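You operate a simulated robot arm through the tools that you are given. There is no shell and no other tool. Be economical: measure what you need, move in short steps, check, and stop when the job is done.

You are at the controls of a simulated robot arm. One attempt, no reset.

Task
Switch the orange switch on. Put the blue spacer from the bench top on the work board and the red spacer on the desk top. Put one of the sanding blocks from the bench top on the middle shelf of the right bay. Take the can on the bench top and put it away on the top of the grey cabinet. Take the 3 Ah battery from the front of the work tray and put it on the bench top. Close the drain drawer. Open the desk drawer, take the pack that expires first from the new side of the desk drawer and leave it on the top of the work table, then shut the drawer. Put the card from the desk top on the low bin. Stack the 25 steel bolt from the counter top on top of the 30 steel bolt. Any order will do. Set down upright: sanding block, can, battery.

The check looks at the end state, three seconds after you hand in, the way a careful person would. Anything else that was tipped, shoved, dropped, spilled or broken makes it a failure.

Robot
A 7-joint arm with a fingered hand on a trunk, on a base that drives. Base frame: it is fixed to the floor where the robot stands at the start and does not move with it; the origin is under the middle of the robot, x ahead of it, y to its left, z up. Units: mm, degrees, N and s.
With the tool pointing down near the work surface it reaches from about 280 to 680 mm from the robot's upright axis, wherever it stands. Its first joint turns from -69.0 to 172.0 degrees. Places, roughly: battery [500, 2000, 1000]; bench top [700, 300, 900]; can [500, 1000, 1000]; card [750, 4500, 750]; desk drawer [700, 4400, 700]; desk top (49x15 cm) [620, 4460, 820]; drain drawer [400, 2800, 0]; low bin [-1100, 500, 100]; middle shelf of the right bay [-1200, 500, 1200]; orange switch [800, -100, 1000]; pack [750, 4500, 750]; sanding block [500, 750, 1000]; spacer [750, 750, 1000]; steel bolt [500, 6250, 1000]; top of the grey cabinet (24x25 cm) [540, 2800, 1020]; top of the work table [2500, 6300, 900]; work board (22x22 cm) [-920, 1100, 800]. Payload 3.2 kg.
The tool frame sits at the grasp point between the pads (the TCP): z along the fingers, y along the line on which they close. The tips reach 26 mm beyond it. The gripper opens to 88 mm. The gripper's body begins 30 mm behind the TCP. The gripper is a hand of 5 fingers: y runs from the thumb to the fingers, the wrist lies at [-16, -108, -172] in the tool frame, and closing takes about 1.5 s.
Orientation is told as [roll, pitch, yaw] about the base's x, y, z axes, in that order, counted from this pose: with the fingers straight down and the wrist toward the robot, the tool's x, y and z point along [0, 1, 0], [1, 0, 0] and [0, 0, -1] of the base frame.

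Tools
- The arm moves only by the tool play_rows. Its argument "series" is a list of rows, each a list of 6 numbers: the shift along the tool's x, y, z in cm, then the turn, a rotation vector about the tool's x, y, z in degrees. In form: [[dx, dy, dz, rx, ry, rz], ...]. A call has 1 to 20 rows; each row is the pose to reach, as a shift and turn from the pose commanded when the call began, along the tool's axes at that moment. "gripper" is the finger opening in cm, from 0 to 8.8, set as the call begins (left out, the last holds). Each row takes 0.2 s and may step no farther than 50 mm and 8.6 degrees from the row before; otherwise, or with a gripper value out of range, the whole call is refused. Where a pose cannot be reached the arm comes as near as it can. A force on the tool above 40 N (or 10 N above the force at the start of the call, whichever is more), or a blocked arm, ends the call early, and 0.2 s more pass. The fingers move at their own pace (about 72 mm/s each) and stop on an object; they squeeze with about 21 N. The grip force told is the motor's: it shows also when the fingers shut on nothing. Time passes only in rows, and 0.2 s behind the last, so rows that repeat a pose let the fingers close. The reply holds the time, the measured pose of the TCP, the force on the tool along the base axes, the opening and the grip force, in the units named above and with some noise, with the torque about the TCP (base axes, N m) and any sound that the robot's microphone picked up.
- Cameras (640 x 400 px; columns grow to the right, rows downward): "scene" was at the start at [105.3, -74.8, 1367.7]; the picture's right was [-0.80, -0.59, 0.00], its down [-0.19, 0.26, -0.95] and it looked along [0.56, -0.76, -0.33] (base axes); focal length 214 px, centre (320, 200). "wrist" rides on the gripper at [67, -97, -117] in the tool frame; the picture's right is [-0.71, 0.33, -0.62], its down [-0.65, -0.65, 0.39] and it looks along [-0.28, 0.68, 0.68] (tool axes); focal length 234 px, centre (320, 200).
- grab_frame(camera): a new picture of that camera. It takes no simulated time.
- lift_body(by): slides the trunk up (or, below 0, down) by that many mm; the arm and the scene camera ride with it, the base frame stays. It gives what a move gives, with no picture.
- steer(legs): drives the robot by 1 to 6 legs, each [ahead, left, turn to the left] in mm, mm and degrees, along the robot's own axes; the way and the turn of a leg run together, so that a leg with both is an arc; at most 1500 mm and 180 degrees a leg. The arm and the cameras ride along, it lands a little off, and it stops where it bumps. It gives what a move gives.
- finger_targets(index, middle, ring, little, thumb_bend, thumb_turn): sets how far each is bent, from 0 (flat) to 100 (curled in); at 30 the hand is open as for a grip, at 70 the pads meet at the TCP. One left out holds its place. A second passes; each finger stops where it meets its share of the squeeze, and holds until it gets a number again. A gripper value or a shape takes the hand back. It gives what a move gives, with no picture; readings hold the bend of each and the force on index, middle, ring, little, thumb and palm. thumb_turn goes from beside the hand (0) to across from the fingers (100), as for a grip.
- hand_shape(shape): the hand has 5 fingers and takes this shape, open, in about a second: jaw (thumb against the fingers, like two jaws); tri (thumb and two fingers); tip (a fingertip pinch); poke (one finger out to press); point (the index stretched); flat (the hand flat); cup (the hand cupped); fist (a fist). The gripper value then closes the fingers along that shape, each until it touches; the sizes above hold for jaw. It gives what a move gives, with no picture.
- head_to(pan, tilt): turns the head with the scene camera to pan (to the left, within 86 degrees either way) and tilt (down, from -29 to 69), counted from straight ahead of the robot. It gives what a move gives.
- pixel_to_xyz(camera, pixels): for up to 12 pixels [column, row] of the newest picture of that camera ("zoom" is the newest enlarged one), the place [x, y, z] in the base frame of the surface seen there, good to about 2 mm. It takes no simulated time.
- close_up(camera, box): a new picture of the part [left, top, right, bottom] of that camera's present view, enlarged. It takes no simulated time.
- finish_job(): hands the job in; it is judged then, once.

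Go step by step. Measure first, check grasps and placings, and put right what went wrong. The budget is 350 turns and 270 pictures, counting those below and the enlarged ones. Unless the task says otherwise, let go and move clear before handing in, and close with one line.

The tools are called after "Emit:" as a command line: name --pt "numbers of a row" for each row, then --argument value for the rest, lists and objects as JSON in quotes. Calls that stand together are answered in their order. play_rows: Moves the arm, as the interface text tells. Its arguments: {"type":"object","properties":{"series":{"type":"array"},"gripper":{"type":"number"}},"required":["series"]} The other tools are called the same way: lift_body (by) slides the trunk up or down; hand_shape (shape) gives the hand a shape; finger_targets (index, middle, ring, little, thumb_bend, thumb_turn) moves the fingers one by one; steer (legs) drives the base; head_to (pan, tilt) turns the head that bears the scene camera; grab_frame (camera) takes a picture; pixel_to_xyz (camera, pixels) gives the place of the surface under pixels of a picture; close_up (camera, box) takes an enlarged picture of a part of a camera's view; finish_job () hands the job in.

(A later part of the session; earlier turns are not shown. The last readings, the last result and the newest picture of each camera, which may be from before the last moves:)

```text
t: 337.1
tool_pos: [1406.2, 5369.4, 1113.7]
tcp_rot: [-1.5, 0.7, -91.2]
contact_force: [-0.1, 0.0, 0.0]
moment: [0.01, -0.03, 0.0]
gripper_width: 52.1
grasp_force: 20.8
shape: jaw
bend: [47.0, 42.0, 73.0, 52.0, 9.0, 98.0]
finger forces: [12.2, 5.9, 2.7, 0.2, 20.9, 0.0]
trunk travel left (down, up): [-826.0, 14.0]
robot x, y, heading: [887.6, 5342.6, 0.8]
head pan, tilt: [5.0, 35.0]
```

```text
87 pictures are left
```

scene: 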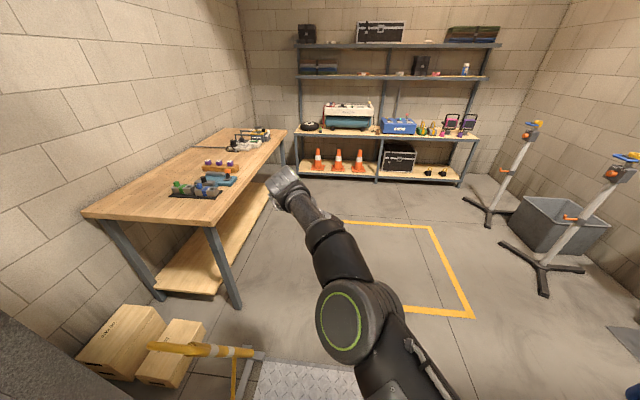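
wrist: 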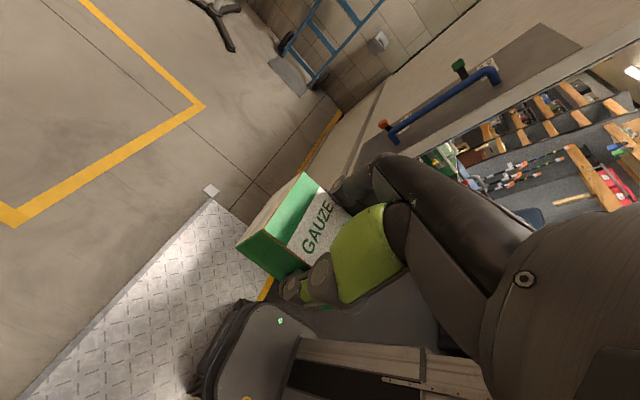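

The base stopped at x≈888 and the hand sagged ~30 mm. I'll look down to see what blocks it.

Emit:
head_to --pan 0 --tilt 68

Emit:
grab_frame --camera "scene"

Emit:
pixel_to_xyz --camera "scene" --pixels '[[320, 150], [320, 200], [320, 230], [320, 260], [200, 200], [200, 260], [100, 250], [500, 150], [560, 200]]'

```text
t: 338.1
tool_pos: [1405.8, 5368.5, 1114.5]
tcp_rot: [-1.6, 0.8, -91.2]
contact_force: [-0.6, 0.1, 0.3]
moment: [0.03, 0.01, -0.04]
gripper_width: 51.9
grasp_force: 21.2
shape: jaw
bend: [47.0, 42.0, 73.0, 52.0, 9.0, 98.0]
finger forces: [12.1, 6.0, 2.7, 0.3, 20.9, 0.0]
trunk travel left (down, up): [-826.0, 14.0]
robot x, y, heading: [885.2, 5343.1, 1.0]
head pan, tilt: [0.0, 68.0]
```

```text
86 pictures are left
```

scene: 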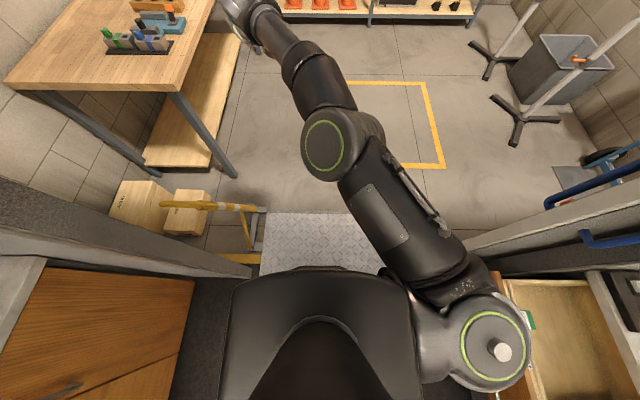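

```text
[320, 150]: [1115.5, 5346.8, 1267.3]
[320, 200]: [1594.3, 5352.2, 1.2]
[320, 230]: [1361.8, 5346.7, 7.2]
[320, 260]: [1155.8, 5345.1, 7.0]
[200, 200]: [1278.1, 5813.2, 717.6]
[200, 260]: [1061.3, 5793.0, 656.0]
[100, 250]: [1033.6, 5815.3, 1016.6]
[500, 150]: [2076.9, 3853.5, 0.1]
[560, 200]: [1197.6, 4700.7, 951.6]
```

The trunk is fully raised, so the head may be meeting the door lintel. I'll lower it 250 mm and try again.

Emit:
lift_body --by -250

Emit:
steer --legs '[[-60, 0, -1], [300, 0, 0]]'

```text
t: 340.6
tool_pos: [1410.5, 5372.4, 864.6]
tcp_rot: [-1.7, 0.9, -91.2]
contact_force: [0.7, 0.2, -0.4]
moment: [-0.03, -0.01, -0.02]
gripper_width: 52.0
grasp_force: 20.9
shape: jaw
bend: [47.0, 42.0, 73.0, 52.0, 9.0, 98.0]
finger forces: [12.1, 5.8, 2.7, 0.2, 20.9, 0.0]
trunk travel left (down, up): [-576.0, 264.0]
robot x, y, heading: [884.2, 5343.7, 0.9]
head pan, tilt: [0.0, 68.0]
```

```text
t: 343.2
tool_pos: [1661.1, 5372.8, 866.4]
tcp_rot: [-1.9, 0.8, -92.3]
contact_force: [-0.3, -0.4, 0.1]
moment: [-0.01, -0.03, 0.0]
gripper_width: 51.9
grasp_force: 21.2
shape: jaw
bend: [47.0, 42.0, 73.0, 52.0, 9.0, 98.0]
finger forces: [12.1, 6.0, 2.7, 0.2, 20.8, 0.0]
trunk travel left (down, up): [-576.0, 264.0]
robot x, y, heading: [1121.3, 5340.3, -0.2]
head pan, tilt: [0.0, 68.0]
```

It was the lintel. Driving on, then raising the trunk and turning to the table.

Emit:
steer --legs '[[1130, -40, 0]]'

Emit:
lift_body --by 200

Emit:
steer --legs '[[0, 0, 90]]'

Emit:
head_to --pan 5 --tilt 38

Emit:
grab_frame --camera "scene"

Emit:
grab_frame --camera "wrist"

```text
t: 349.0
tool_pos: [2800.0, 5313.3, 860.4]
tcp_rot: [-1.8, 0.8, -93.3]
contact_force: [-0.8, -0.3, -0.4]
moment: [-0.01, -0.03, 0.02]
gripper_width: 52.0
grasp_force: 21.3
shape: jaw
bend: [47.0, 42.0, 73.0, 52.0, 9.0, 98.0]
finger forces: [12.1, 6.1, 2.7, 0.2, 20.9, 0.1]
trunk travel left (down, up): [-576.0, 264.0]
robot x, y, heading: [2259.7, 5296.5, -0.7]
head pan, tilt: [0.0, 68.0]
```

```text
t: 351.2
tool_pos: [2800.8, 5312.8, 1059.1]
tcp_rot: [-1.7, 0.9, -93.4]
contact_force: [0.6, 0.3, -0.6]
moment: [-0.04, -0.02, -0.03]
gripper_width: 51.8
grasp_force: 21.0
shape: jaw
bend: [47.0, 42.0, 73.0, 52.0, 9.0, 98.0]
finger forces: [12.1, 5.9, 2.8, 0.2, 20.7, 0.0]
trunk travel left (down, up): [-776.0, 64.0]
robot x, y, heading: [2259.7, 5290.8, -0.9]
head pan, tilt: [0.0, 68.0]
```

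```text
t: 355.3
tool_pos: [2277.0, 5834.1, 1059.9]
tcp_rot: [-1.8, 0.9, -7.3]
contact_force: [-0.3, 0.0, -0.9]
moment: [0.0, 0.03, -0.03]
gripper_width: 52.0
grasp_force: 20.9
shape: jaw
bend: [47.0, 42.0, 73.0, 52.0, 9.0, 98.0]
finger forces: [11.9, 6.0, 2.6, 0.0, 20.5, 0.0]
trunk travel left (down, up): [-776.0, 64.0]
robot x, y, heading: [2261.0, 5290.7, 85.4]
head pan, tilt: [0.0, 68.0]
```

```text
t: 356.2
tool_pos: [2276.7, 5836.1, 1061.0]
tcp_rot: [-1.8, 0.9, -7.4]
contact_force: [-0.8, -0.2, 0.0]
moment: [0.01, -0.01, 0.0]
gripper_width: 51.9
grasp_force: 20.6
shape: jaw
bend: [47.0, 42.0, 73.0, 52.0, 9.0, 98.0]
finger forces: [11.9, 5.9, 2.7, 0.0, 20.5, 0.1]
trunk travel left (down, up): [-776.0, 64.0]
robot x, y, heading: [2257.4, 5294.7, 85.1]
head pan, tilt: [5.0, 38.0]
```

```text
85 pictures are left
```

scene: 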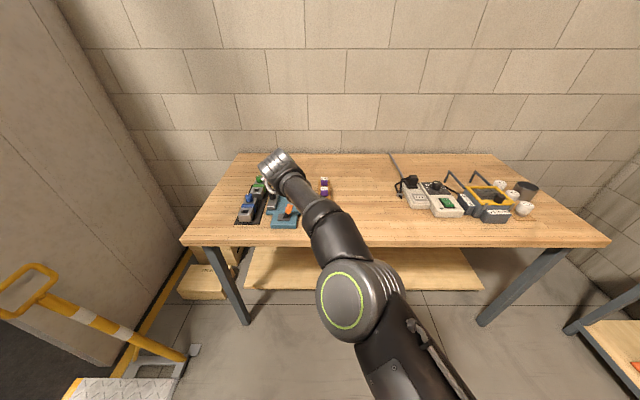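

```text
84 pictures are left
```

wrist: 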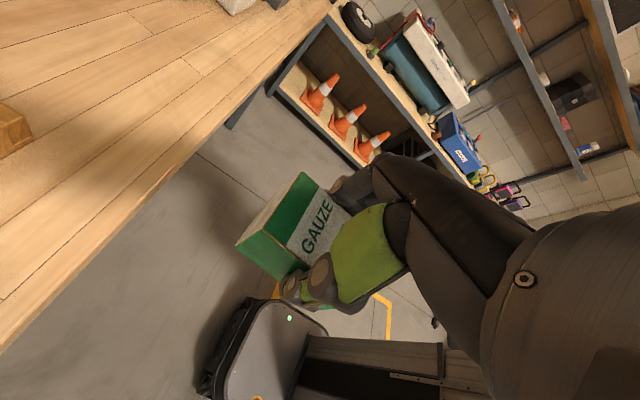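

Emit:
pixel_to_xyz --camera "scene" --pixels '[[365, 215], [365, 235], [360, 190], [300, 220], [400, 200], [380, 245], [330, 200]]'

Emit:
pixel_to_xyz --camera "wrist" --pixels '[[150, 150], [200, 80], [80, 180], [100, 270]]'

```text
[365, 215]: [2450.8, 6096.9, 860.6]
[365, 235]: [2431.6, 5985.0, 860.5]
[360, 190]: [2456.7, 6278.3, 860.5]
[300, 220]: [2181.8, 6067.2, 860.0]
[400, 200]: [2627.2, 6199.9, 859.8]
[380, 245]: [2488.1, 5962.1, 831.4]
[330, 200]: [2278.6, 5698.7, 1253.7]
```

```text
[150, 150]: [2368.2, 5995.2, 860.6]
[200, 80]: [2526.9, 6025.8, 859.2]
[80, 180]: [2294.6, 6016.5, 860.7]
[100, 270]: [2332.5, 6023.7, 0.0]
```

Emit:
steer --legs '[[0, -175, 4.8], [255, 0, 0]]'

Emit:
grab_frame --camera "wrist"

```text
t: 359.1
tool_pos: [2408.5, 6080.4, 1060.0]
tcp_rot: [-1.8, 1.0, -3.0]
contact_force: [-0.7, -0.6, -0.1]
moment: [0.0, 0.0, 0.03]
gripper_width: 51.5
grasp_force: 21.2
shape: jaw
bend: [47.0, 42.0, 73.0, 52.0, 9.0, 98.0]
finger forces: [12.0, 5.9, 2.7, 0.1, 20.5, 0.1]
trunk travel left (down, up): [-776.0, 64.0]
robot x, y, heading: [2428.7, 5541.5, 89.3]
head pan, tilt: [5.0, 38.0]
```

```text
83 pictures are left
```

wrist: 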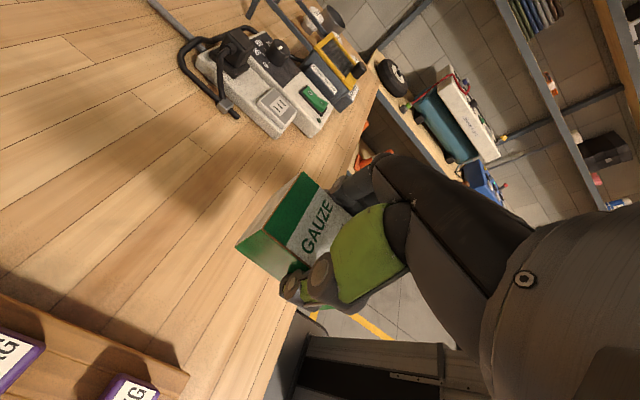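

Emit:
play_rows --pt "0 0 4.5 -0.5 0.9 0" --pt "0 0 9 -1 1.8 0" --pt "0 0 12.5 -1 1.8 0" --pt "0 0 14.5 -1 1.8 0"

Emit:
play_rows --pt "0 0 0.6 0 0 0" --pt "0 0 1.1 0 0 0" --pt "0 0 1.5 0 0 0" --pt "0 0 1.8 0 0 0"

```text
t: 360.1
tool_pos: [2405.2, 6078.0, 917.0]
tcp_rot: [0.0, -0.1, -3.1]
contact_force: [-0.1, -0.3, -0.7]
moment: [-0.02, -0.01, -0.03]
gripper_width: 51.7
grasp_force: 21.3
shape: jaw
bend: [47.0, 42.0, 73.0, 52.0, 9.0, 98.0]
finger forces: [11.7, 5.9, 2.8, 0.1, 20.5, 0.0]
trunk travel left (down, up): [-776.0, 64.0]
robot x, y, heading: [2432.2, 5536.8, 89.4]
head pan, tilt: [5.0, 38.0]
```

```text
t: 361.1
tool_pos: [2406.8, 6076.7, 897.9]
tcp_rot: [0.2, -0.1, -3.1]
contact_force: [0.6, 0.3, 3.5]
moment: [0.04, 0.14, -0.04]
gripper_width: 51.9
grasp_force: 20.9
shape: jaw
bend: [47.0, 42.0, 73.0, 52.0, 9.0, 98.0]
finger forces: [12.8, 5.9, 2.7, 0.0, 20.9, 0.0]
trunk travel left (down, up): [-776.0, 64.0]
robot x, y, heading: [2430.9, 5539.1, 89.4]
head pan, tilt: [5.0, 38.0]
```

Touchdown. Releasing and rising.

Emit:
play_rows --pt "0 0 0 0 0 0" --pt "0 0 0 0 0 0" --pt "0 0 0 0 0 0" --pt "0 0 0 0 0 0" --pt "0 0 0 0 0 0" --gripper 8.6

Emit:
play_rows --pt "0 0 -1.5 0 0 0" --pt "0 0 -4 0 0 0" --pt "0 0 -8 0 0 0" --pt "0 0 -12 0 0 0" --pt "0 0 -16 0 0 0"

Emit:
grab_frame --camera "wrist"

```text
t: 362.3
tool_pos: [2407.2, 6075.0, 897.2]
tcp_rot: [0.0, 0.0, -3.0]
contact_force: [0.0, -0.2, -0.7]
moment: [0.02, 0.02, 0.03]
gripper_width: 85.9
grasp_force: 0.0
shape: jaw
bend: [31.0, 30.0, 31.0, 31.0, 29.0, 97.0]
finger forces: [0.2, 0.0, 0.1, 0.0, 0.0, 0.0]
trunk travel left (down, up): [-776.0, 64.0]
robot x, y, heading: [2431.7, 5539.2, 89.3]
head pan, tilt: [5.0, 38.0]
```

```text
t: 363.5
tool_pos: [2404.2, 6077.0, 1056.3]
tcp_rot: [-0.1, -0.2, -3.2]
contact_force: [0.7, 0.5, -0.2]
moment: [0.01, 0.01, 0.03]
gripper_width: 85.9
grasp_force: 0.0
shape: jaw
bend: [31.0, 30.0, 31.0, 31.0, 29.0, 97.0]
finger forces: [0.0, 0.1, 0.0, 0.0, 0.0, 0.1]
trunk travel left (down, up): [-776.0, 64.0]
robot x, y, heading: [2427.9, 5540.2, 89.2]
head pan, tilt: [5.0, 38.0]
```

```text
82 pictures are left
```

wrist: 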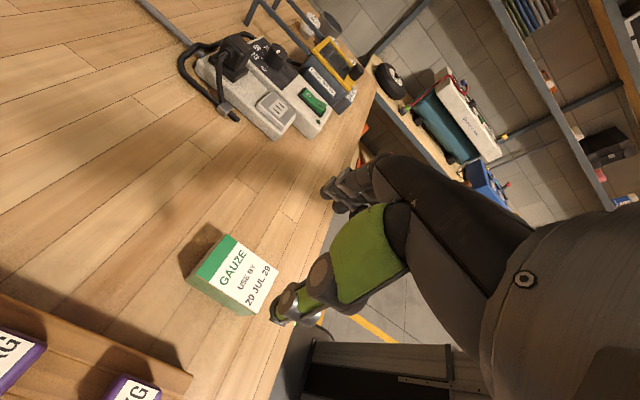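

The pack lies on the work table. Returning: back off, rotate the hand to neutral, lower the trunk for the lintel and drive back in.

Emit:
steer --legs '[[-240, 0, 0.8], [0, 0, 90]]'

Emit:
play_rows --pt "0 0 0 0 0 -8" --pt "0 0 0 0 0 -16" --pt "0 0 0 0 0 -24" --pt "0 0 0 0 0 -32" --pt "0 0 0 0 0 -40" --pt "0 0 0 0 0 -48" --pt "0 0 0 0 0 -56" --pt "0 0 0 0 0 -64" --pt "0 0 0 0 0 -72" --pt "0 0 0 0 0 -80" --pt "0 0 0 0 0 -88"

Emit:
lift_body --by -200

Emit:
steer --legs '[[1450, 0, 0]]'

```text
t: 369.2
tool_pos: [1892.1, 5256.1, 1054.4]
tcp_rot: [0.0, 0.0, 88.5]
contact_force: [0.1, -0.7, -0.2]
moment: [0.01, 0.03, 0.01]
gripper_width: 85.8
grasp_force: 0.0
shape: jaw
bend: [31.0, 30.0, 31.0, 31.0, 29.0, 97.0]
finger forces: [0.1, 0.0, 0.0, 0.0, 0.0, 0.1]
trunk travel left (down, up): [-776.0, 64.0]
robot x, y, heading: [2429.3, 5297.7, -178.9]
head pan, tilt: [5.0, 38.0]
```

```text
t: 371.6
tool_pos: [1891.8, 5257.3, 1054.6]
tcp_rot: [-0.1, 0.0, 176.7]
contact_force: [-0.4, -0.1, 1.1]
moment: [0.03, -0.03, -0.01]
gripper_width: 85.7
grasp_force: 0.1
shape: jaw
bend: [31.0, 30.0, 31.0, 31.0, 29.0, 97.0]
finger forces: [0.1, 0.1, 0.0, 0.0, 0.0, 0.0]
trunk travel left (down, up): [-776.0, 64.0]
robot x, y, heading: [2428.2, 5299.0, -178.9]
head pan, tilt: [5.0, 38.0]
```

```text
t: 373.7
tool_pos: [1893.0, 5256.0, 854.6]
tcp_rot: [0.0, 0.1, 176.5]
contact_force: [-0.1, 0.6, 0.1]
moment: [0.0, 0.04, 0.0]
gripper_width: 85.9
grasp_force: 0.0
shape: jaw
bend: [31.0, 30.0, 31.0, 31.0, 29.0, 97.0]
finger forces: [0.0, 0.0, 0.0, 0.0, 0.0, 0.0]
trunk travel left (down, up): [-576.0, 264.0]
robot x, y, heading: [2428.0, 5296.5, -179.0]
head pan, tilt: [5.0, 38.0]
```

```text
t: 380.9
tool_pos: [451.3, 5203.6, 856.3]
tcp_rot: [-0.1, 0.0, 177.7]
contact_force: [-0.3, 0.2, 0.1]
moment: [0.01, 0.0, 0.0]
gripper_width: 85.6
grasp_force: 0.1
shape: jaw
bend: [31.0, 30.0, 31.0, 31.0, 29.0, 97.0]
finger forces: [0.1, 0.0, 0.0, 0.0, 0.1, 0.1]
trunk travel left (down, up): [-576.0, 264.0]
robot x, y, heading: [986.6, 5254.2, -178.2]
head pan, tilt: [5.0, 38.0]
```

Through. Now I'll line up in front of the drawer again, facing −y.

Emit:
steer --legs '[[290, -215, 0], [0, 0, 88.2]]'

Emit:
head_to --pan 10 --tilt 45

Emit:
grab_frame --camera "scene"

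Emit:
grab_frame --camera "wrist"

```text
t: 386.9
tool_pos: [727.4, 4936.3, 865.7]
tcp_rot: [0.0, -1.4, -94.6]
contact_force: [-0.2, 0.6, -0.3]
moment: [-0.01, -0.02, -0.03]
gripper_width: 85.9
grasp_force: 0.1
shape: jaw
bend: [31.0, 30.0, 30.0, 31.0, 28.0, 97.0]
finger forces: [0.1, 0.0, 0.0, 0.0, 0.0, 0.0]
trunk travel left (down, up): [-576.0, 264.0]
robot x, y, heading: [696.3, 5459.6, -90.1]
head pan, tilt: [5.0, 38.0]
```

```text
t: 387.6
tool_pos: [726.9, 4936.6, 864.6]
tcp_rot: [0.0, -1.4, -94.6]
contact_force: [-0.2, -0.3, -0.2]
moment: [-0.04, -0.01, 0.02]
gripper_width: 85.8
grasp_force: 0.2
shape: jaw
bend: [31.0, 30.0, 30.0, 31.0, 28.0, 97.0]
finger forces: [0.0, 0.0, 0.0, 0.1, 0.1, 0.0]
trunk travel left (down, up): [-576.0, 264.0]
robot x, y, heading: [698.2, 5458.5, -89.9]
head pan, tilt: [10.0, 45.0]
```

```text
81 pictures are left
```

scene: 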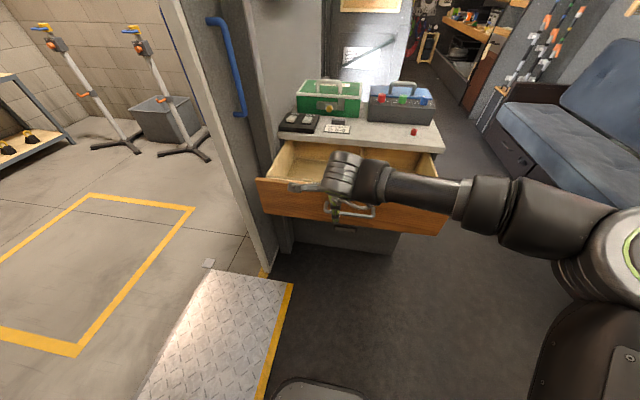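

```text
80 pictures are left
```

wrist: 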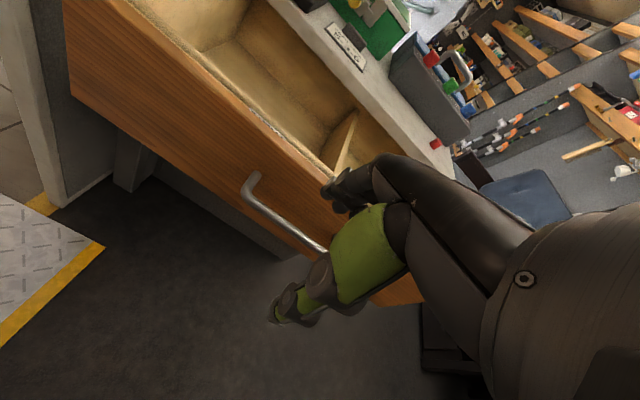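

Emit:
pixel_to_xyz --camera "wrist" --pixels '[[247, 190], [270, 212], [305, 237], [220, 190], [290, 260]]'

```text
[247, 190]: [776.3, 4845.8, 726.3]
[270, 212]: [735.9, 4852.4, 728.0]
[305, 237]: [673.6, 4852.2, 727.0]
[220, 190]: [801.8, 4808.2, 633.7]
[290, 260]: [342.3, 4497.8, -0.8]
```

Bar at y≈4853, z≈727. Tilting and approaching it again to push the drawer shut while holding the handle.

Emit:
play_rows --pt "-0.4 0.5 1.2 -6.7 0 -0.8" --pt "-0.8 1 2.4 -13.4 0 -1.6" --pt "-1.2 1.6 3.7 -20 0 -2.4" --pt "-1.6 2.1 4.9 -26.7 0 -3.2" --pt "-2 2.6 6.1 -33.4 0 -4" --pt "-2.4 3.2 7.4 -40 0 -4.6" --gripper 3.8

Emit:
grab_frame --camera "wrist"

```text
t: 389.0
tool_pos: [702.6, 4906.7, 791.7]
tcp_rot: [-2.1, -41.6, -88.8]
contact_force: [-0.3, 0.2, 0.5]
moment: [0.01, 0.02, -0.06]
gripper_width: 38.3
grasp_force: 0.1
shape: jaw
bend: [52.0, 45.0, 73.0, 51.0, 37.0, 100.0]
finger forces: [0.0, 0.0, 0.1, 0.0, 0.1, 0.0]
trunk travel left (down, up): [-576.0, 264.0]
robot x, y, heading: [696.1, 5456.3, -90.3]
head pan, tilt: [10.0, 45.0]
```

```text
79 pictures are left
```

wrist: 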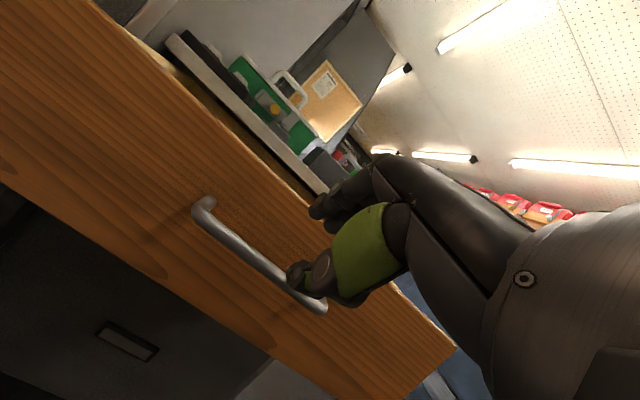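

Emit:
play_rows --pt "0 0 3 0 0 0" --pt "0 0 5.5 0 0 0" --pt "0 0 7 0 0 0" --pt "0 0 8 0 0 0"

Emit:
play_rows --pt "0 0 0 0 0 0" --pt "0 0 0 0 0 0" --pt "0 0 0 0 0 0" --pt "0 0 0 0 0 0" --pt "0 0 0 0 0 0" --pt "0 0 0 0 0 0" --gripper 0

Emit:
steer --legs '[[250, 0, 0]]'

Emit:
grab_frame --camera "scene"

```text
t: 390.0
tool_pos: [697.5, 4851.8, 732.7]
tcp_rot: [-2.2, -41.5, -88.9]
contact_force: [0.1, 0.2, 0.4]
moment: [0.0, 0.0, 0.02]
gripper_width: 38.3
grasp_force: 0.1
shape: jaw
bend: [52.0, 45.0, 73.0, 51.0, 37.0, 100.0]
finger forces: [0.0, 0.0, 0.1, 0.0, 0.1, 0.1]
trunk travel left (down, up): [-576.0, 264.0]
robot x, y, heading: [699.6, 5456.9, -89.7]
head pan, tilt: [10.0, 45.0]
```

```text
t: 391.4
tool_pos: [698.5, 4852.6, 732.8]
tcp_rot: [-2.2, -41.3, -88.8]
contact_force: [-0.3, -2.2, -3.9]
moment: [0.01, 0.04, 0.02]
gripper_width: 6.1
grasp_force: 21.0
shape: jaw
bend: [70.0, 70.0, 68.0, 70.0, 51.0, 100.0]
finger forces: [9.3, 5.2, 2.7, 0.4, 18.7, 0.1]
trunk travel left (down, up): [-576.0, 264.0]
robot x, y, heading: [695.3, 5453.2, -89.8]
head pan, tilt: [10.0, 45.0]
```

```text
t: 393.2
tool_pos: [699.2, 4601.3, 731.9]
tcp_rot: [-2.2, -41.2, -88.8]
contact_force: [-7.8, 0.9, -3.1]
moment: [0.0, 0.14, -0.07]
gripper_width: 6.8
grasp_force: 20.8
shape: jaw
bend: [70.0, 70.0, 69.0, 70.0, 50.0, 100.0]
finger forces: [9.8, 4.8, 2.2, 0.3, 19.5, 0.1]
trunk travel left (down, up): [-576.0, 264.0]
robot x, y, heading: [697.1, 5203.0, -89.5]
head pan, tilt: [10.0, 45.0]
```

```text
78 pictures are left
```

scene: 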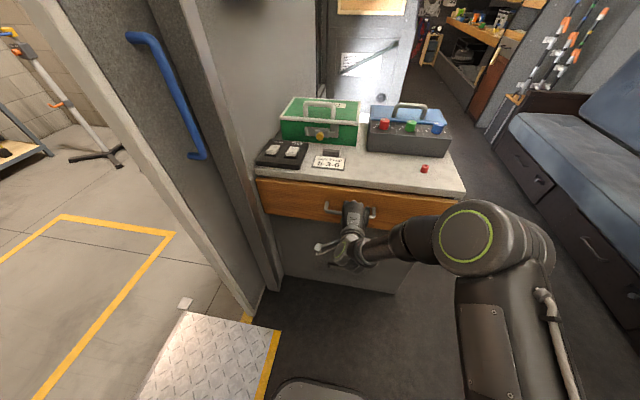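

Nearly shut (about 17 mm left). Pushing the rest.

Emit:
steer --legs '[[25, 0, 0]]'

Emit:
close_up --camera "scene" --box '[240, 130, 480, 260]'

Emit:
pixel_to_xyz --camera "zoom" --pixels '[[130, 180], [480, 240], [200, 160], [450, 200], [420, 190]]'

```text
t: 394.1
tool_pos: [700.1, 4575.6, 727.6]
tcp_rot: [-2.3, -40.9, -88.7]
contact_force: [-1.1, 2.6, -16.3]
moment: [0.07, 0.05, 0.06]
gripper_width: 6.3
grasp_force: 21.0
shape: jaw
bend: [71.0, 70.0, 68.0, 70.0, 50.0, 100.0]
finger forces: [6.7, 2.1, 0.4, 1.7, 21.9, 0.1]
trunk travel left (down, up): [-576.0, 264.0]
robot x, y, heading: [698.9, 5180.5, -90.2]
head pan, tilt: [10.0, 45.0]
```

```text
2.67 times, centred on (360, 195) of scene
```

zoom: 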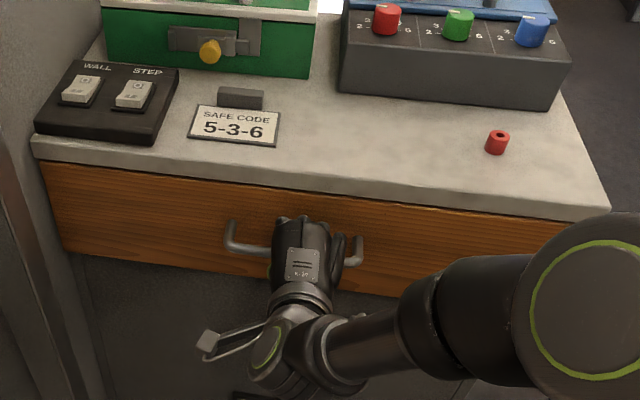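

```text
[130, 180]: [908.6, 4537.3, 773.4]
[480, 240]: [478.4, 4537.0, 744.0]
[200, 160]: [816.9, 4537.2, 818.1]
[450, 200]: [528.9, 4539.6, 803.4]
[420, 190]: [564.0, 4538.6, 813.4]
```

The drawer is shut (front y=4537 as at the start). Releasing the handle and backing off; then the card.

Emit:
play_rows --pt "0 0 0 0 0 0" --pt "0 0 0 0 0 0" --pt "0 0 0 0 0 0" --pt "0 0 0 0 0 0" --gripper 4.2

Emit:
play_rows --pt "0 0 -2 0 0 0" --pt "0 0 -5 0 0 0" --pt "0 0 -9 0 0 0" --pt "0 1 -13 8 0 0" --pt "0 2 -17 16 0 0" --pt "0 3 -20 24 0 0" --pt "0 4 -23 32 0 0" --pt "0 5 -26 40 0 0"

Emit:
grab_frame --camera "wrist"

Emit:
close_up --camera "scene" --box '[290, 130, 370, 180]'

```text
t: 395.1
tool_pos: [701.0, 4578.1, 731.1]
tcp_rot: [-2.3, -41.1, -88.6]
contact_force: [0.0, 4.3, 1.4]
moment: [-0.08, 0.0, 0.01]
gripper_width: 40.3
grasp_force: 0.0
shape: jaw
bend: [52.0, 45.0, 73.0, 49.0, 35.0, 100.0]
finger forces: [2.0, 2.6, 0.1, 0.1, 0.0, 0.0]
trunk travel left (down, up): [-576.0, 264.0]
robot x, y, heading: [697.8, 5179.0, -89.7]
head pan, tilt: [10.0, 45.0]
```

```text
t: 396.9
tool_pos: [709.1, 4710.9, 958.7]
tcp_rot: [-1.8, -0.9, -90.1]
contact_force: [0.1, -0.5, -0.5]
moment: [0.01, 0.0, 0.0]
gripper_width: 41.7
grasp_force: 0.0
shape: jaw
bend: [51.0, 43.0, 73.0, 49.0, 35.0, 100.0]
finger forces: [0.1, 0.0, 0.1, 0.0, 0.0, 0.0]
trunk travel left (down, up): [-576.0, 264.0]
robot x, y, heading: [698.1, 5179.5, -90.0]
head pan, tilt: [10.0, 45.0]
```

```text
76 pictures are left
```

wrist: 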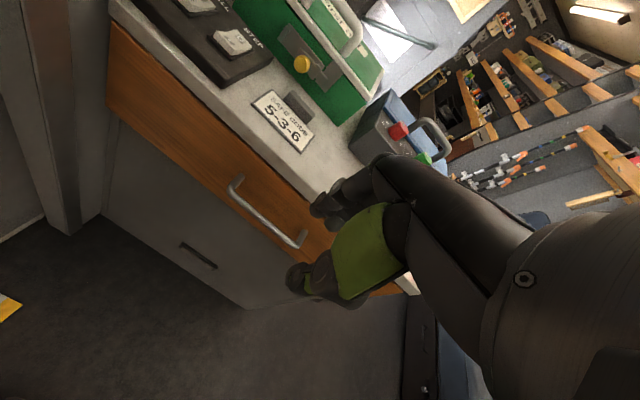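

```text
8.00 times, centred on (330, 155) of scene
```

zoom: 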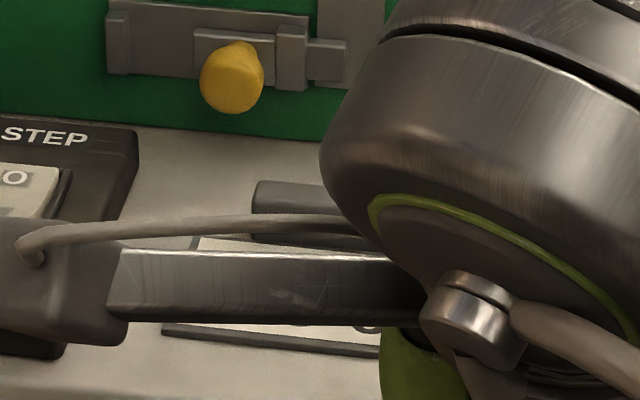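

Emit:
close_up --camera "wrist" --box '[240, 70, 340, 170]'

Emit:
pixel_to_xyz --camera "zoom" --pixels '[[330, 165], [300, 150], [350, 195], [300, 190], [400, 200], [330, 205], [160, 150], [290, 130], [70, 220], [310, 490], [465, 360], [370, 240]]'

```text
4.00 times, centred on (290, 120) of wrist
```

zoom: 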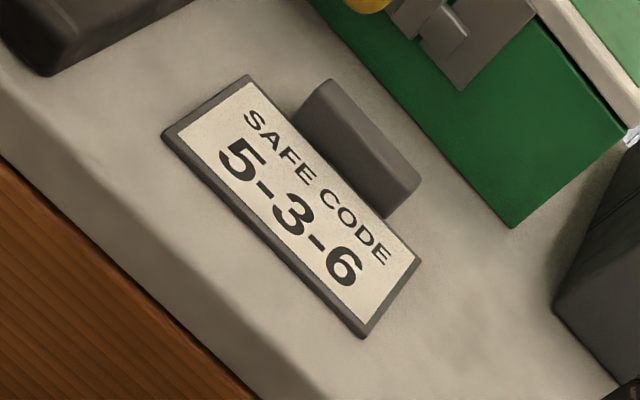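

```text
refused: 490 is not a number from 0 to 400
```

Emit:
pixel_to_xyz --camera "zoom" --pixels '[[330, 85], [415, 180], [370, 140], [345, 155], [380, 190], [300, 115], [395, 212], [170, 130], [248, 80], [362, 332], [418, 262], [360, 85]]'

```text
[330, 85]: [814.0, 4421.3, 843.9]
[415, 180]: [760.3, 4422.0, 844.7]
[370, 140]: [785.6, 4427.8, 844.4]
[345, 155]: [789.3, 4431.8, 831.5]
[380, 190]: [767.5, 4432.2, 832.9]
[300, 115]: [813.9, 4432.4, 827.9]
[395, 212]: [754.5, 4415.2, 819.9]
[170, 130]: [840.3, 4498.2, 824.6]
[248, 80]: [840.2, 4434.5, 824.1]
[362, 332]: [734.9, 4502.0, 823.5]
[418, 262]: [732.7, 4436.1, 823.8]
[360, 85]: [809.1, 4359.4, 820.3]
```

The grip tab: x 757–815, y 4417–4432, z up to 844; the card plate lies in front of it at z 824. I'll drive closer, take the tri shape and move above the tab with a slight forward tilt.

Emit:
steer --legs '[[150, 20, 0]]'

Emit:
hand_shape --shape "tri"

Emit:
play_rows --pt "1.4 3 0.5 -3 0 0" --pt "2.8 6 1 -6 0 0" --pt "4.2 9 1.5 -9 0 0" --pt "5.7 12.2 2.2 -12 0 0" --gripper 4.2

Emit:
grab_frame --camera "wrist"

Emit:
grab_frame --camera "scene"

```text
t: 398.2
tool_pos: [730.9, 4556.5, 957.7]
tcp_rot: [-1.7, -1.0, -90.1]
contact_force: [-0.1, -0.8, -0.4]
moment: [-0.02, 0.0, 0.01]
gripper_width: 41.7
grasp_force: 0.1
shape: jaw
bend: [51.0, 43.0, 73.0, 49.0, 35.0, 100.0]
finger forces: [0.0, 0.1, 0.1, 0.1, 0.0, 0.1]
trunk travel left (down, up): [-576.0, 264.0]
robot x, y, heading: [720.6, 5025.8, -89.8]
head pan, tilt: [10.0, 45.0]
```

```text
t: 399.1
tool_pos: [728.4, 4558.0, 958.6]
tcp_rot: [-1.8, -1.0, -90.1]
contact_force: [0.6, 0.4, 0.8]
moment: [-0.01, 0.03, 0.02]
gripper_width: 87.8
grasp_force: 0.2
shape: tri
bend: [30.0, 30.0, 99.0, 99.0, 30.0, 97.0]
finger forces: [0.1, 0.0, 0.1, 0.0, 0.0, 0.0]
trunk travel left (down, up): [-576.0, 264.0]
robot x, y, heading: [716.0, 5027.0, -89.8]
head pan, tilt: [10.0, 45.0]
```

```text
t: 400.1
tool_pos: [787.2, 4435.1, 937.8]
tcp_rot: [-1.9, -13.1, -89.7]
contact_force: [-0.5, -0.1, -0.9]
moment: [-0.02, 0.01, -0.01]
gripper_width: 42.2
grasp_force: 0.1
shape: tri
bend: [50.0, 43.0, 99.0, 99.0, 35.0, 100.0]
finger forces: [0.0, 0.0, 0.0, 0.0, 0.0, 0.0]
trunk travel left (down, up): [-576.0, 264.0]
robot x, y, heading: [716.2, 5026.7, -89.9]
head pan, tilt: [10.0, 45.0]
```

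```text
73 pictures are left
```

wrist: 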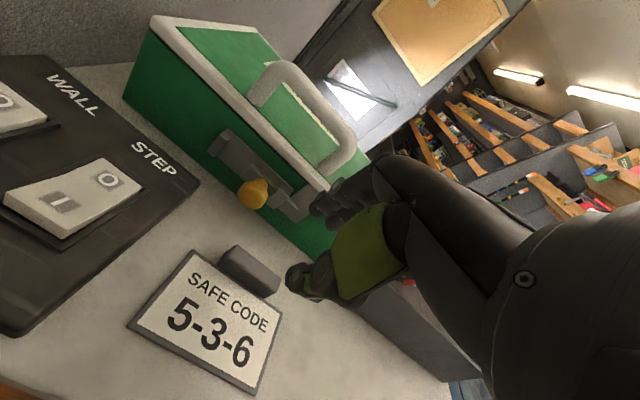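

```text
72 pictures are left
```

scene: 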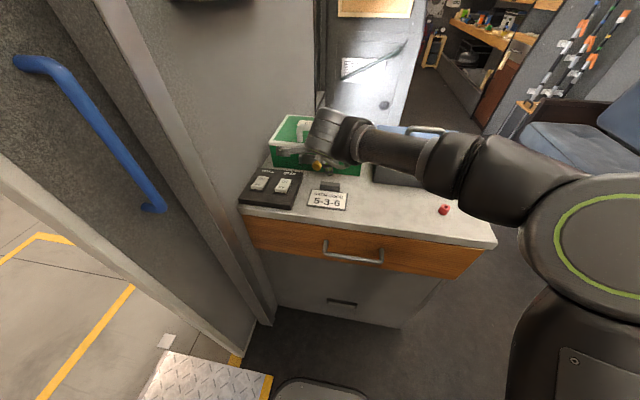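

Emit:
play_rows --pt "0 -0.3 3 0 0 0" --pt "0 -0.6 6 0 0 0" --pt "0 -0.73 7.4 0 0 0"

Emit:
close_up --camera "wrist" --box '[180, 140, 400, 340]'

```text
t: 400.9
tool_pos: [783.9, 4424.3, 864.3]
tcp_rot: [-1.8, -13.2, -89.8]
contact_force: [-0.3, 0.4, -0.2]
moment: [-0.02, 0.0, 0.01]
gripper_width: 42.2
grasp_force: 0.0
shape: tri
bend: [50.0, 43.0, 99.0, 99.0, 35.0, 100.0]
finger forces: [0.0, 0.0, 0.0, 0.0, 0.0, 0.1]
trunk travel left (down, up): [-576.0, 264.0]
robot x, y, heading: [713.7, 5026.4, -89.8]
head pan, tilt: [10.0, 45.0]
```

```text
2.00 times, centred on (290, 240) of wrist
```

zoom: 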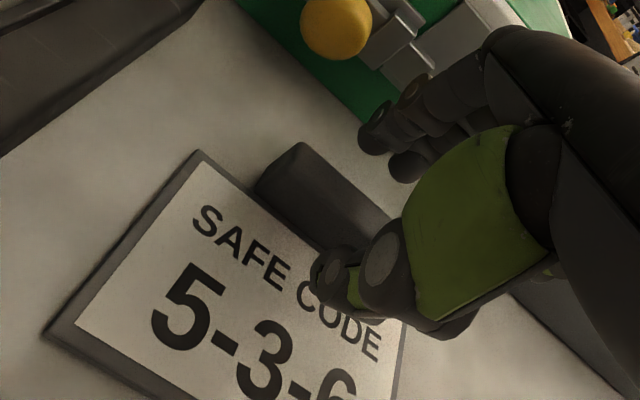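

Emit:
play_rows --pt "0.2 -0.15 0.7 0 0 0" --pt "0.2 -0.15 0.7 0 0 0"

Emit:
play_rows --pt "0 0 0 0 0 0" --pt "0 0 0 0 0 0" --pt "0 0 0 0 0 0" --pt "0 0 0 0 0 0" --pt "0 0 0 0 0 0" --pt "0 0 0 0 0 0" --gripper 0

Emit:
close_up --camera "wrist" --box '[180, 140, 400, 340]'

```text
t: 401.5
tool_pos: [785.3, 4426.0, 857.7]
tcp_rot: [-1.7, -13.1, -89.7]
contact_force: [0.3, -0.2, 3.6]
moment: [0.08, -0.03, 0.0]
gripper_width: 42.1
grasp_force: 0.1
shape: tri
bend: [50.0, 43.0, 99.0, 99.0, 35.0, 100.0]
finger forces: [0.0, 0.1, 0.1, 0.0, 2.9, 0.1]
trunk travel left (down, up): [-576.0, 264.0]
robot x, y, heading: [716.8, 5029.4, -89.7]
head pan, tilt: [10.0, 45.0]
```

```text
t: 402.9
tool_pos: [785.5, 4425.6, 857.9]
tcp_rot: [-1.8, -13.2, -89.7]
contact_force: [-1.0, 0.0, 0.0]
moment: [0.05, 0.06, 0.02]
gripper_width: 18.9
grasp_force: 20.5
shape: tri
bend: [68.0, 72.0, 100.0, 100.0, 42.0, 100.0]
finger forces: [8.5, 9.0, 0.0, 0.0, 17.6, 0.0]
trunk travel left (down, up): [-576.0, 264.0]
robot x, y, heading: [717.0, 5026.5, -89.7]
head pan, tilt: [10.0, 45.0]
```

```text
2.00 times, centred on (290, 240) of wrist
```

zoom: 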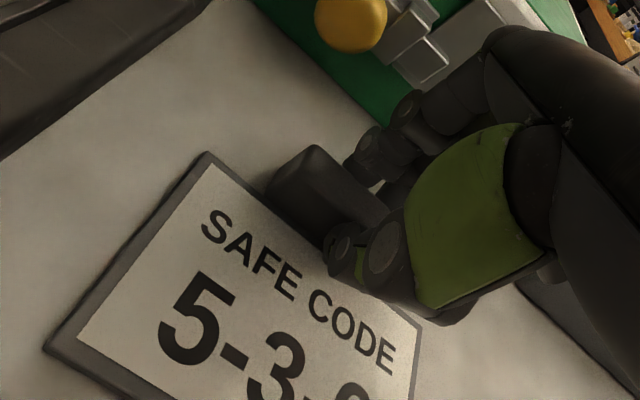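

Gripped on the tab. Lifting to see whether the card comes with it.

Emit:
play_rows --pt "0 0.3 -1.5 0 0 0" --pt "0 0.9 -4 0 0 0" --pt "0 1.5 -7 0 0 0" --pt "0 0 -10 0 0 0"

Emit:
grab_frame --camera "wrist"

```text
t: 403.9
tool_pos: [786.7, 4447.5, 954.8]
tcp_rot: [-1.9, -13.1, -89.6]
contact_force: [0.0, 0.5, -0.3]
moment: [-0.01, -0.03, 0.02]
gripper_width: 18.3
grasp_force: 20.8
shape: tri
bend: [69.0, 72.0, 100.0, 100.0, 42.0, 100.0]
finger forces: [8.2, 8.6, 0.0, 0.0, 16.9, 0.0]
trunk travel left (down, up): [-576.0, 264.0]
robot x, y, heading: [717.9, 5024.8, -89.9]
head pan, tilt: [10.0, 45.0]
```

```text
69 pictures are left
```

wrist: 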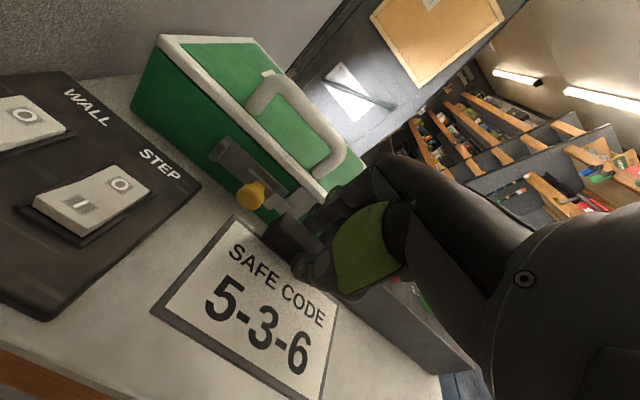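

The card came up with its tab. I'll tuck the arm in, back off, move into the aisle and head toward the low bin.

Emit:
play_rows --pt "-1 -3 -2.5 0 0 0" --pt "-2 -6 -5 0 0 0" --pt "-3 -9 -7.5 0 0 0" --pt "-4 -12 -10 0 0 0"

Emit:
steer --legs '[[-240, 0, 0], [0, -930, 0], [1500, 0, 0], [1500, 0, 0]]'

Emit:
grab_frame --camera "wrist"

```text
t: 404.9
tool_pos: [749.6, 4588.7, 1022.9]
tcp_rot: [-1.8, -13.1, -89.8]
contact_force: [-0.7, 0.5, -0.5]
moment: [-0.02, 0.0, 0.01]
gripper_width: 18.1
grasp_force: 21.1
shape: tri
bend: [69.0, 72.0, 100.0, 100.0, 42.0, 100.0]
finger forces: [8.2, 8.6, 0.0, 0.1, 16.9, 0.1]
trunk travel left (down, up): [-576.0, 264.0]
robot x, y, heading: [718.1, 5029.6, -89.5]
head pan, tilt: [10.0, 45.0]
```

```text
t: 424.9
tool_pos: [-233.2, 1909.8, 1023.6]
tcp_rot: [-1.9, -13.0, -91.9]
contact_force: [-0.3, 0.5, -1.3]
moment: [0.03, 0.0, 0.0]
gripper_width: 18.2
grasp_force: 21.2
shape: tri
bend: [69.0, 72.0, 100.0, 100.0, 42.0, 100.0]
finger forces: [8.3, 8.6, 0.0, 0.0, 16.8, 0.0]
trunk travel left (down, up): [-576.0, 264.0]
robot x, y, heading: [-249.3, 2347.3, -91.9]
head pan, tilt: [10.0, 45.0]
```

```text
68 pictures are left
```

wrist: 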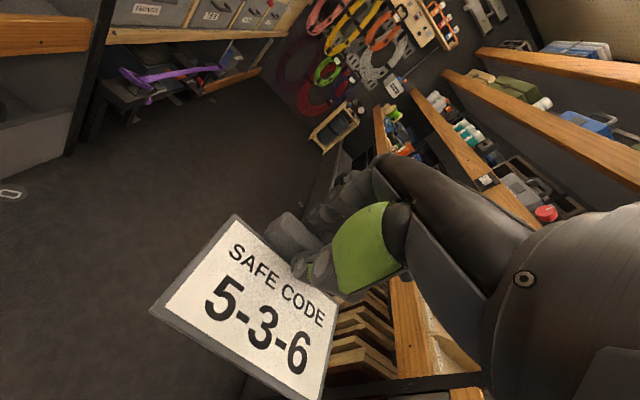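

Emit:
steer --legs '[[1420, 0, 1.9], [0, 0, -90]]'

Emit:
head_to --pan 5 --tilt 50

Emit:
grab_frame --camera "scene"

```text
t: 435.7
tool_pos: [-708.4, 927.3, 1024.2]
tcp_rot: [-1.8, -13.1, 179.6]
contact_force: [1.0, 0.5, -0.7]
moment: [-0.01, 0.02, -0.01]
gripper_width: 18.3
grasp_force: 20.8
shape: tri
bend: [69.0, 72.0, 100.0, 100.0, 42.0, 100.0]
finger forces: [8.0, 8.3, 0.1, 0.0, 16.3, 0.0]
trunk travel left (down, up): [-576.0, 264.0]
robot x, y, heading: [-268.0, 956.3, 179.8]
head pan, tilt: [10.0, 45.0]
```

```text
t: 436.4
tool_pos: [-707.9, 927.4, 1023.2]
tcp_rot: [-1.8, -13.0, 179.7]
contact_force: [0.3, -1.3, -0.7]
moment: [0.02, -0.01, 0.01]
gripper_width: 18.1
grasp_force: 20.9
shape: tri
bend: [69.0, 72.0, 100.0, 100.0, 42.0, 100.0]
finger forces: [7.9, 8.3, 0.1, 0.0, 16.4, 0.1]
trunk travel left (down, up): [-576.0, 264.0]
robot x, y, heading: [-269.4, 955.1, 179.8]
head pan, tilt: [5.0, 50.0]
```

```text
67 pictures are left
```

scene: 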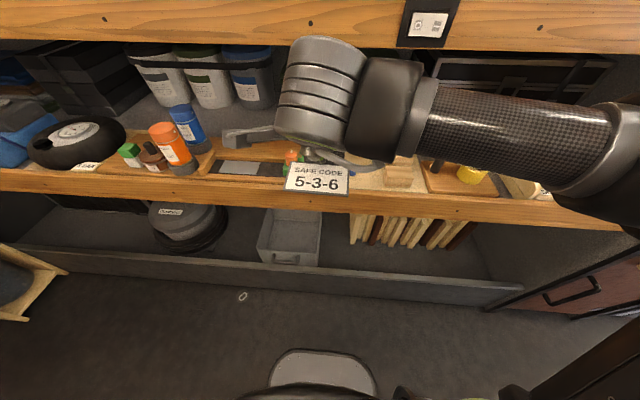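

Behind the rail there's a low compartment with a vacuum, a grey open box (290,240) and boards. I'll measure these to identify the "low bin".

Emit:
pixel_to_xyz --camera "scene" --pixels '[[290, 240], [265, 250], [315, 262], [290, 215], [270, 212], [240, 235], [340, 250], [120, 230], [290, 275], [290, 262], [540, 270], [60, 230]]'

Emit:
close_up --camera "scene" --box '[120, 190, 480, 310]'

```text
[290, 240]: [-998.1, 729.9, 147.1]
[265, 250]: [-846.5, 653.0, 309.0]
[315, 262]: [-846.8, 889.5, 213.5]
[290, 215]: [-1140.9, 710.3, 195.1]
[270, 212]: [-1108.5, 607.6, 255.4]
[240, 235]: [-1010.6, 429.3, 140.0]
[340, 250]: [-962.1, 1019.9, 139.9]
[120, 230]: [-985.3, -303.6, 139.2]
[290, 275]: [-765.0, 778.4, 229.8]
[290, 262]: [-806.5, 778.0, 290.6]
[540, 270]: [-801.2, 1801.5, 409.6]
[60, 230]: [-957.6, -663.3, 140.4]
```

```text
1.78 times, centred on (300, 250) of scene
```

zoom: 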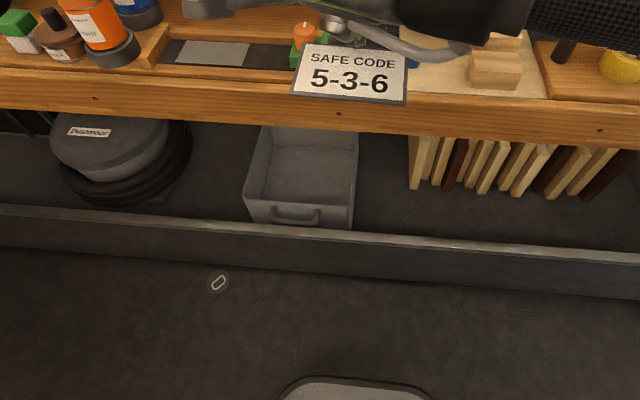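

The compartment behind the rail (floor z≈140, centred near (−1100,500)) matches the "low bin" hint; the grey box is centred at y≈770 and doesn't. I'll aim for the free floor at (−930,545). First back off and strafe, then lower the trunk.

Emit:
steer --legs '[[-80, 0, 0], [0, 382, 0]]'

Emit:
lift_body --by -300

Emit:
head_to --pan 5 --tilt 35

Emit:
grab_frame --camera "scene"

```text
t: 439.4
tool_pos: [-633.0, 546.6, 1023.4]
tcp_rot: [-1.8, -13.2, 179.3]
contact_force: [-0.2, 0.3, -1.5]
moment: [0.04, 0.04, -0.01]
gripper_width: 18.0
grasp_force: 20.6
shape: tri
bend: [69.0, 72.0, 100.0, 100.0, 42.0, 100.0]
finger forces: [8.0, 8.5, 0.1, 0.0, 16.4, 0.1]
trunk travel left (down, up): [-576.0, 264.0]
robot x, y, heading: [-190.8, 571.1, 179.3]
head pan, tilt: [5.0, 50.0]
```

```text
t: 442.4
tool_pos: [-633.1, 547.9, 723.5]
tcp_rot: [-1.7, -13.1, 179.3]
contact_force: [0.3, 0.2, -0.3]
moment: [-0.01, 0.0, -0.01]
gripper_width: 18.3
grasp_force: 21.5
shape: tri
bend: [69.0, 72.0, 100.0, 100.0, 42.0, 100.0]
finger forces: [8.0, 8.3, 0.1, 0.0, 16.4, 0.1]
trunk travel left (down, up): [-276.0, 564.0]
robot x, y, heading: [-191.5, 574.1, 179.4]
head pan, tilt: [5.0, 50.0]
```

```text
t: 443.2
tool_pos: [-632.9, 546.7, 722.2]
tcp_rot: [-1.7, -13.0, 179.4]
contact_force: [0.6, -0.5, 0.2]
moment: [-0.01, 0.03, 0.0]
gripper_width: 18.1
grasp_force: 20.9
shape: tri
bend: [69.0, 72.0, 100.0, 100.0, 42.0, 100.0]
finger forces: [8.0, 8.2, 0.0, 0.0, 16.4, 0.0]
trunk travel left (down, up): [-276.0, 564.0]
robot x, y, heading: [-195.3, 569.4, 179.5]
head pan, tilt: [5.0, 35.0]
```

```text
65 pictures are left
```

scene: 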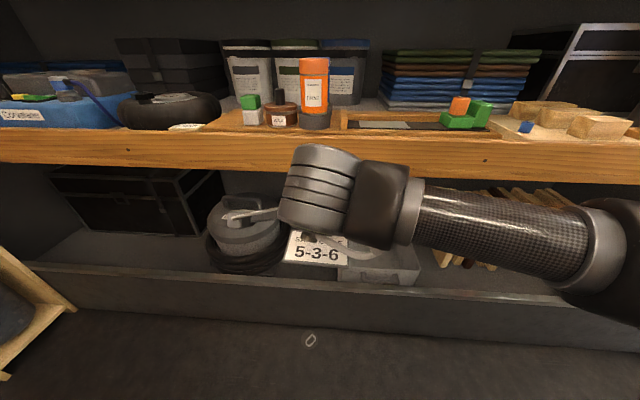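

Emit:
lift_body --by -250

Emit:
grab_frame --camera "scene"

Emit:
pixel_to_xyz --camera "scene" --pixels '[[300, 100], [300, 120], [200, 330], [200, 310], [400, 330], [230, 250], [200, 260], [330, 270], [260, 280], [400, 290]]'

```text
t: 445.8
tool_pos: [-632.4, 548.2, 472.9]
tcp_rot: [-1.8, -13.0, 179.3]
contact_force: [-0.5, -1.0, -1.1]
moment: [0.04, 0.01, 0.04]
gripper_width: 18.2
grasp_force: 21.1
shape: tri
bend: [69.0, 72.0, 100.0, 100.0, 42.0, 100.0]
finger forces: [8.0, 8.3, 0.1, 0.0, 16.5, 0.0]
trunk travel left (down, up): [-26.0, 814.0]
robot x, y, heading: [-195.7, 571.2, 179.3]
head pan, tilt: [5.0, 35.0]
```

```text
64 pictures are left
```

scene: 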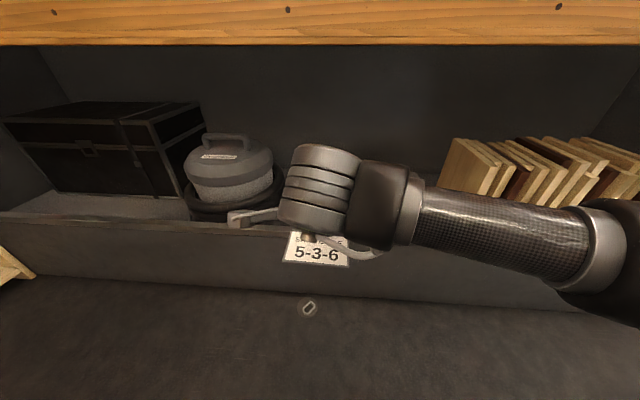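

```text
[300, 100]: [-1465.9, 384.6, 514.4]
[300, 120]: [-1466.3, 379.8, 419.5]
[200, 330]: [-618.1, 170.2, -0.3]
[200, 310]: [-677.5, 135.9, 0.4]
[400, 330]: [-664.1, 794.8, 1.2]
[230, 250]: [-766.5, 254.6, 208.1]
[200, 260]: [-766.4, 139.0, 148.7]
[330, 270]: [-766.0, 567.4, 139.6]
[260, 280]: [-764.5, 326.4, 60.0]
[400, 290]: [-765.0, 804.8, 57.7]
```

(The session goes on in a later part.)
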